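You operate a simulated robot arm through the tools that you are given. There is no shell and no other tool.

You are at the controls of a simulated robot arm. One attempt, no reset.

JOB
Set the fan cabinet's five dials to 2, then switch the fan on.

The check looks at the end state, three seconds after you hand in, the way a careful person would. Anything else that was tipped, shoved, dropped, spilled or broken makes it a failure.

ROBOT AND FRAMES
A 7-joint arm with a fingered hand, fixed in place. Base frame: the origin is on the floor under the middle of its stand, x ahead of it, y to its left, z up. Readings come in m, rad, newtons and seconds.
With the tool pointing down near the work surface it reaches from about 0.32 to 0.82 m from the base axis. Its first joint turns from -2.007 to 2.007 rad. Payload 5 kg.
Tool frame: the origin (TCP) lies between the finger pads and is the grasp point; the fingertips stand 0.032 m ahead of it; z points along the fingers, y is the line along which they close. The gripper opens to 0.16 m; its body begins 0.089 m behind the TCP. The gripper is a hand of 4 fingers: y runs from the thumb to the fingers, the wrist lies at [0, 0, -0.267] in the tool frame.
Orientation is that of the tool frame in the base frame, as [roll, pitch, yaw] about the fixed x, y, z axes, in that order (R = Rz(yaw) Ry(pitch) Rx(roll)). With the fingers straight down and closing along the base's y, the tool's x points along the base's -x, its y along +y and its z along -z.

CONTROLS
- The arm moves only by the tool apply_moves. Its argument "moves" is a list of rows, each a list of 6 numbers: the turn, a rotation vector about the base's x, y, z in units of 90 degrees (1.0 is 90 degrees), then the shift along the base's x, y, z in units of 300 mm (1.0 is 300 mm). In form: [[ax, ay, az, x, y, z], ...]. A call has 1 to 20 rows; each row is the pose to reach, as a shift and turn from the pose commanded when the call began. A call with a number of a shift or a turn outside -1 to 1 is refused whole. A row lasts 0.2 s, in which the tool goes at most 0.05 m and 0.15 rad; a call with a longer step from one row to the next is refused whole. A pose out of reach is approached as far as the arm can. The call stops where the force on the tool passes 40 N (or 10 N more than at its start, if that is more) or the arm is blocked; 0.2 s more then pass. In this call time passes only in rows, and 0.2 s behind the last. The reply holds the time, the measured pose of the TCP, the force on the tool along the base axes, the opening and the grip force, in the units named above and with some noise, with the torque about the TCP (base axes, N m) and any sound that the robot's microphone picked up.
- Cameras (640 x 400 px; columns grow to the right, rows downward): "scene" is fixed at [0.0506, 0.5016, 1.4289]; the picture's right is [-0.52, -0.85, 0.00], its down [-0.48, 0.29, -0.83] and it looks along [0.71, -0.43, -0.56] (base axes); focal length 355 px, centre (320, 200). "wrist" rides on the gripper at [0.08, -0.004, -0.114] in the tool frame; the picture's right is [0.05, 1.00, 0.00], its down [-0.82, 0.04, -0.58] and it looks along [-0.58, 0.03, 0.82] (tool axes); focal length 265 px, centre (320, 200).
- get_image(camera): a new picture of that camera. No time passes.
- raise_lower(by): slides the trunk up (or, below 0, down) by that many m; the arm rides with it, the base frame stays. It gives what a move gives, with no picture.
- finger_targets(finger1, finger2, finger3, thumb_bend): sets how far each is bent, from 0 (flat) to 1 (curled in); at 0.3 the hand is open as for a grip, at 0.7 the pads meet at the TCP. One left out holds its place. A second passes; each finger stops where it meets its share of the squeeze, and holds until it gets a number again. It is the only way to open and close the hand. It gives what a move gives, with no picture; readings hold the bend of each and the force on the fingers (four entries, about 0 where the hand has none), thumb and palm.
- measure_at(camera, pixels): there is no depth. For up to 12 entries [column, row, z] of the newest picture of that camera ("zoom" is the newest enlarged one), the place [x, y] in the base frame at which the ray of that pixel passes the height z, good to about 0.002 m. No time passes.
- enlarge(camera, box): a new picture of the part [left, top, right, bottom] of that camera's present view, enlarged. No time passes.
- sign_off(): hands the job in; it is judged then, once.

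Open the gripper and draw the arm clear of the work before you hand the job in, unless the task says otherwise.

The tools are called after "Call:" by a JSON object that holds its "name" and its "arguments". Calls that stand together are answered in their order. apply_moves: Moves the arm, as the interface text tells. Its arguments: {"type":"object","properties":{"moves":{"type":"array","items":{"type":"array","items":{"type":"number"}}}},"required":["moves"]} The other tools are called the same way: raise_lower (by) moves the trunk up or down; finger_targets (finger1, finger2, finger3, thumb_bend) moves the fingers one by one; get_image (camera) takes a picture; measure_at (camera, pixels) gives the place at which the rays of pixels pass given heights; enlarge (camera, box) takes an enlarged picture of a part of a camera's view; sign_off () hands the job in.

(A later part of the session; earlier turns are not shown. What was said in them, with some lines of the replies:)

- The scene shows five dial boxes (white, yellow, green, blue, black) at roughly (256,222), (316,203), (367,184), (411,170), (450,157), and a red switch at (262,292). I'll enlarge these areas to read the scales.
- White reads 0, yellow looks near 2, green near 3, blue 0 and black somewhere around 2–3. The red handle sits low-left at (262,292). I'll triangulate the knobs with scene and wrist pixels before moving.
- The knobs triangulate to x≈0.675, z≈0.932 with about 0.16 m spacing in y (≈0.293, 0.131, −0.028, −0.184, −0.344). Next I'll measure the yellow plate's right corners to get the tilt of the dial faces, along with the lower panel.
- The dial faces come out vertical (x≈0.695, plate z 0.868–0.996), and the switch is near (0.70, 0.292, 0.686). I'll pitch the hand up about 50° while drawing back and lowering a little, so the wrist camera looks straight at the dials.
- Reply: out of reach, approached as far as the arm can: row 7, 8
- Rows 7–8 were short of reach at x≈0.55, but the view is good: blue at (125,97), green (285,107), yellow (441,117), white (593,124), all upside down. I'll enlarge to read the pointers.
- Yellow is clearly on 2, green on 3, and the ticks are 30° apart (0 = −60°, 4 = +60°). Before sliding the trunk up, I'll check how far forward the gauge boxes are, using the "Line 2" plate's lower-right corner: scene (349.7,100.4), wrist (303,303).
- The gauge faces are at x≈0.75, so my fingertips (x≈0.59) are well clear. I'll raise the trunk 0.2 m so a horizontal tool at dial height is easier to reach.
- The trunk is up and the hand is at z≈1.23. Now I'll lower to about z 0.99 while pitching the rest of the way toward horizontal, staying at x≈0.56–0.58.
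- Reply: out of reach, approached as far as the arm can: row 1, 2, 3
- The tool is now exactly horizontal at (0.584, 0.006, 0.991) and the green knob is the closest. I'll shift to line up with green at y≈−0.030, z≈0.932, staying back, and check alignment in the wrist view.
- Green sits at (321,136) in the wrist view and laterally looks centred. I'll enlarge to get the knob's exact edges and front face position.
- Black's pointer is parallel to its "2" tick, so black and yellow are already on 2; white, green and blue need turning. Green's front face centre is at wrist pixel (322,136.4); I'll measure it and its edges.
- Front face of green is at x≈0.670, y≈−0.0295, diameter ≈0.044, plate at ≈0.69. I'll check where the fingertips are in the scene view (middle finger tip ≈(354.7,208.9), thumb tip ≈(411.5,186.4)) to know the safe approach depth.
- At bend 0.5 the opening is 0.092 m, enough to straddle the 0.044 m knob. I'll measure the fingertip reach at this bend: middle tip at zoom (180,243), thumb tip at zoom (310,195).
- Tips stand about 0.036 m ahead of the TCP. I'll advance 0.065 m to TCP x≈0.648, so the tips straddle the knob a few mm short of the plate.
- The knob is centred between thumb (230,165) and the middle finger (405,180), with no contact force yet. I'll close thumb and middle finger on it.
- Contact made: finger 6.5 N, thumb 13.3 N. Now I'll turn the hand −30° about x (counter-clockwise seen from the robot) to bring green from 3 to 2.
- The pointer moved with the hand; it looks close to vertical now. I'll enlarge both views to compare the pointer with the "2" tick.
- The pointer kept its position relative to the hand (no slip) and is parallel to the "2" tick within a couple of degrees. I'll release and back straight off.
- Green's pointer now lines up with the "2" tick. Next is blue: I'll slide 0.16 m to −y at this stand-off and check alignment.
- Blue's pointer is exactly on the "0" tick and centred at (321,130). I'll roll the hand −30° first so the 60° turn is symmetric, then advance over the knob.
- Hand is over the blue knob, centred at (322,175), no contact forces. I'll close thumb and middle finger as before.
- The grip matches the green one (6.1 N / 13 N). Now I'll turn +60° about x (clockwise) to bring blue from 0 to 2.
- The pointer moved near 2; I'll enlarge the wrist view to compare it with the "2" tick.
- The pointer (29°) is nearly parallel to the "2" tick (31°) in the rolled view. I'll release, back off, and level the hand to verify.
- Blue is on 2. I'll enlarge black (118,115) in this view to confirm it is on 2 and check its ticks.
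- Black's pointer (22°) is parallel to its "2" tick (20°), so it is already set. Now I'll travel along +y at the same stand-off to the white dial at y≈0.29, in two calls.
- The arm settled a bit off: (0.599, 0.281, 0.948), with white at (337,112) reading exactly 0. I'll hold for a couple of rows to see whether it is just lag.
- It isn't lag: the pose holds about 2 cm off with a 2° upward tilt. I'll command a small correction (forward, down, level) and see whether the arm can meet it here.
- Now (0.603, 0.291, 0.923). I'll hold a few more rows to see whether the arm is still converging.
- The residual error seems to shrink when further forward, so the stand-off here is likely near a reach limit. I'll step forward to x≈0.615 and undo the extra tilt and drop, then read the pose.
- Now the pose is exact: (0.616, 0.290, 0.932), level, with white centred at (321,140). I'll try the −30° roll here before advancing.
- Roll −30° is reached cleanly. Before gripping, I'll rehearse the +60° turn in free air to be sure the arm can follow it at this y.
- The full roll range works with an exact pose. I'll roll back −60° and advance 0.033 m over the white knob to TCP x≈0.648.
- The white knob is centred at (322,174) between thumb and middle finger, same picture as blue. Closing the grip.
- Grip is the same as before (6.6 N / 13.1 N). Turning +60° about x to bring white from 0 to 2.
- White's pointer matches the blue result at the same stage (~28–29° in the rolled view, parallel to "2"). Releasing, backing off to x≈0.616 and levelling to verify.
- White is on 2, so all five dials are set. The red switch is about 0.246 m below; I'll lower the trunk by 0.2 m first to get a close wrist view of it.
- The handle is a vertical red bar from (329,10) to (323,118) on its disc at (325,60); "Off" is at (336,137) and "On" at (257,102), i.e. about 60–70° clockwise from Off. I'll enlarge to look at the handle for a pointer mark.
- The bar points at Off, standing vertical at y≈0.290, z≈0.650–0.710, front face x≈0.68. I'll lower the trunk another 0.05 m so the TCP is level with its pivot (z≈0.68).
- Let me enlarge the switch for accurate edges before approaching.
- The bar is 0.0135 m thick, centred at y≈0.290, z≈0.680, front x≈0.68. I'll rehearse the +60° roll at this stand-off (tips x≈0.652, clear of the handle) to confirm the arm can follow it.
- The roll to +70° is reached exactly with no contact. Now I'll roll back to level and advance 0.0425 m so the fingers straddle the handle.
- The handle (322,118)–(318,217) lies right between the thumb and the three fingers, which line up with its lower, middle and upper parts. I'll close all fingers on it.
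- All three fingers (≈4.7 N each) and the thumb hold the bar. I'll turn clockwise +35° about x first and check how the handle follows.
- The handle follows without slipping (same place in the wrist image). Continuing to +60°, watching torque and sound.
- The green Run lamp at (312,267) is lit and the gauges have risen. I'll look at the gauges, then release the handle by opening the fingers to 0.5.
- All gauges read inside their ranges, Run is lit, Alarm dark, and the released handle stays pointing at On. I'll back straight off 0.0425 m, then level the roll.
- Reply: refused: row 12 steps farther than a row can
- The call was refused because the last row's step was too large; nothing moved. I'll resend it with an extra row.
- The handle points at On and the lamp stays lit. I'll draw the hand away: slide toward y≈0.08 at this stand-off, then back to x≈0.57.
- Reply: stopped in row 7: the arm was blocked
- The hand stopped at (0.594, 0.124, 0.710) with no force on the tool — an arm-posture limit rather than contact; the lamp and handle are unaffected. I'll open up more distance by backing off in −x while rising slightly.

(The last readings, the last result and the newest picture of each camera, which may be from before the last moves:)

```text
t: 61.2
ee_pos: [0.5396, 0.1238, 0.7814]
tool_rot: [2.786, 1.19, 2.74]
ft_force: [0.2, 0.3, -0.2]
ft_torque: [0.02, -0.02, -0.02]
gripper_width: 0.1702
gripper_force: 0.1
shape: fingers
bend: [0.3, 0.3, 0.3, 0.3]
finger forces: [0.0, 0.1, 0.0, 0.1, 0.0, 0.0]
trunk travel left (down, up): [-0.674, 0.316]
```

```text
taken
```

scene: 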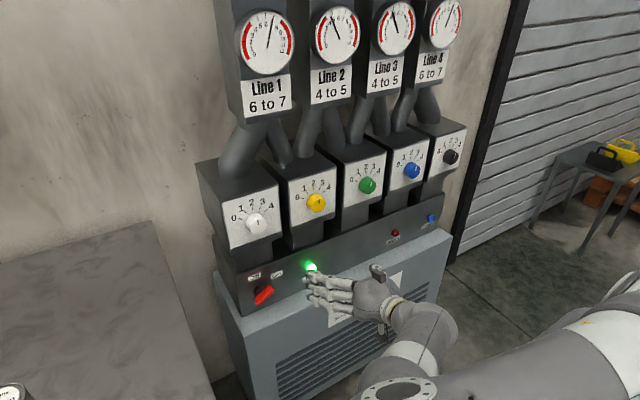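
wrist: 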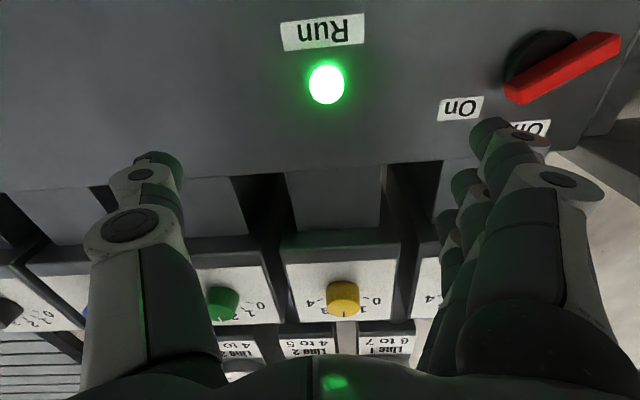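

Clear now: TCP at (0.540, 0.124, 0.781), no forces. I'll do one more retreat step of the same kind, then verify every dial close up.

Call:
{"name": "apply_moves", "arguments": {"moves": [[0, 0.05, 0, -0.03, 0, 0.05], [0, 0.11, 0, -0.06, 0, 0.1], [0, 0.17, 0, -0.09, 0, 0.15], [0, 0.23, 0, -0.12, 0, 0.2]]}}

Call:
{"name": "get_image", "arguments": {"camera": "scene"}}

Call:
{"name": "enlarge", "arguments": {"camera": "scene", "box": [200, 150, 360, 250]}}

Call:
{"name": "enlarge", "arguments": {"camera": "scene", "box": [330, 110, 490, 210]}}

Call:
{"name": "enlarge", "arguments": {"camera": "scene", "box": [220, 200, 460, 330]}}

Call:
{"name": "get_image", "arguments": {"camera": "wrist"}}

```text
t: 62.2
ee_pos: [0.5204, 0.132, 0.8381]
tool_rot: [2.998, 0.843, 2.92]
ft_force: [0.2, -0.5, 0.4]
ft_torque: [0.02, -0.06, 0.02]
gripper_width: 0.1704
gripper_force: 0.0
shape: fingers
bend: [0.3, 0.3, 0.3, 0.3]
finger forces: [0.0, 0.0, 0.0, 0.1, 0.0, 0.0]
out of reach, approached as far as the arm can: row 2, 3, 4
trunk travel left (down, up): [-0.674, 0.316]
```

```text
taken
```

scene: 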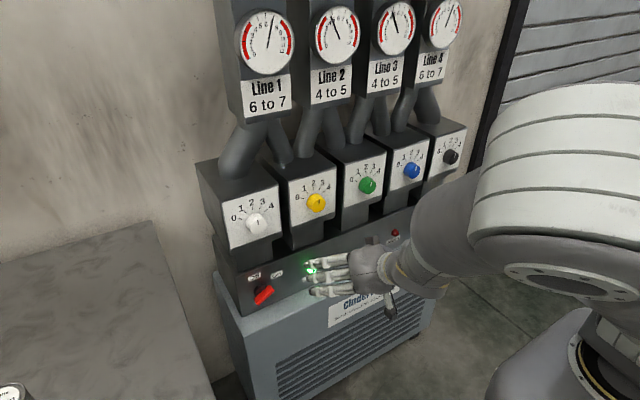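

```text
4.00 times, centred on (280, 200) of scene
```

zoom: 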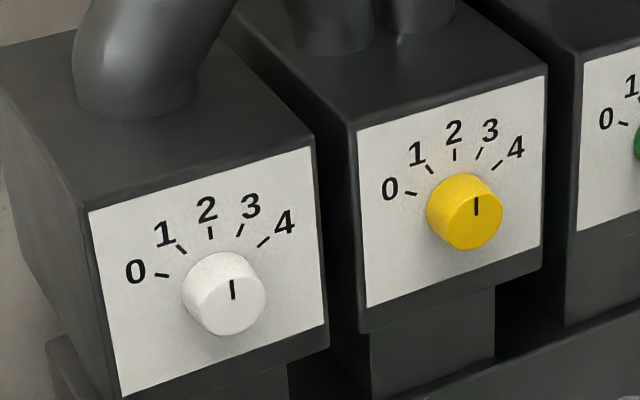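

```text
4.00 times, centred on (410, 160) of scene
```

zoom: 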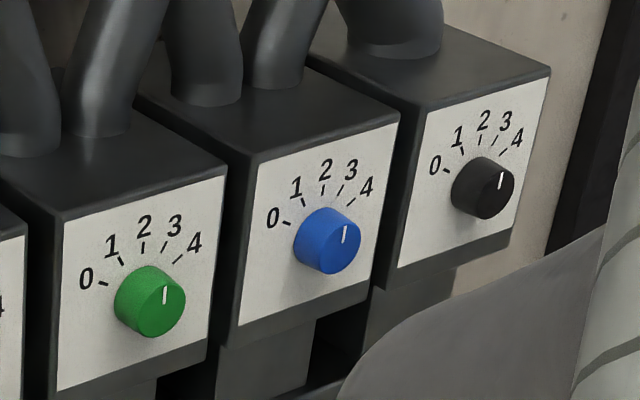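

```text
2.67 times, centred on (340, 265) of scene
```

zoom: 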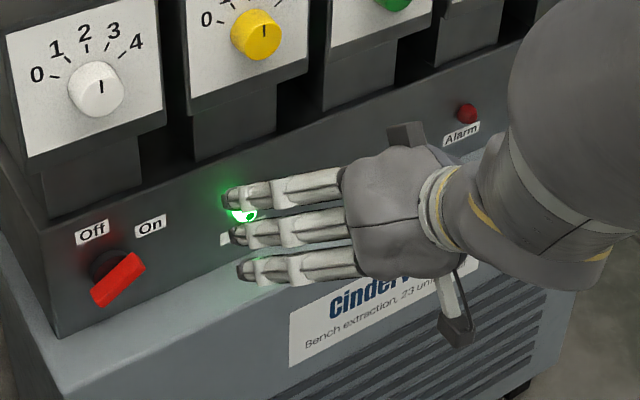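

```text
taken
```

wrist: 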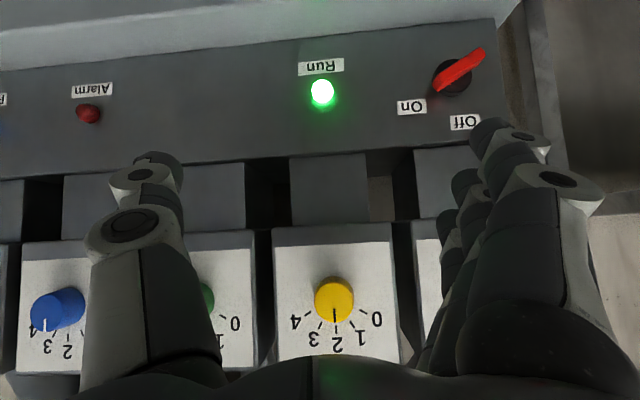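

All five pointers line up with their "2" ticks, the handle points at On, Run is lit, Alarm is dark, the gauges are in range, and the open hand is clear of the cabinet with no forces. I'm handing the job in.

Call:
{"name": "sign_off", "arguments": {}}

```text
The job is handed in.
```

All five dials are on 2 and the fan is running; the job is handed in. I don't have the check's result.

- **Dials:** I turned white from 0, green from 3 and blue from 0. Yellow and black were already on 2, so I left them alone. In the last close-ups every pointer lines up with its 2 mark. Green is the least exact, a degree or two off.
- **Fan:** the red handle points at On. The green Run lamp is lit and the Alarm lamp is dark. The four line gauges read inside their marked ranges.
- **Arm:** the hand is open and stands more than 10 cm from the cabinet. One retreat move stopped partway, with no force on the tool, which looks like a joint limit rather than contact. I saw nothing else moved or knocked.
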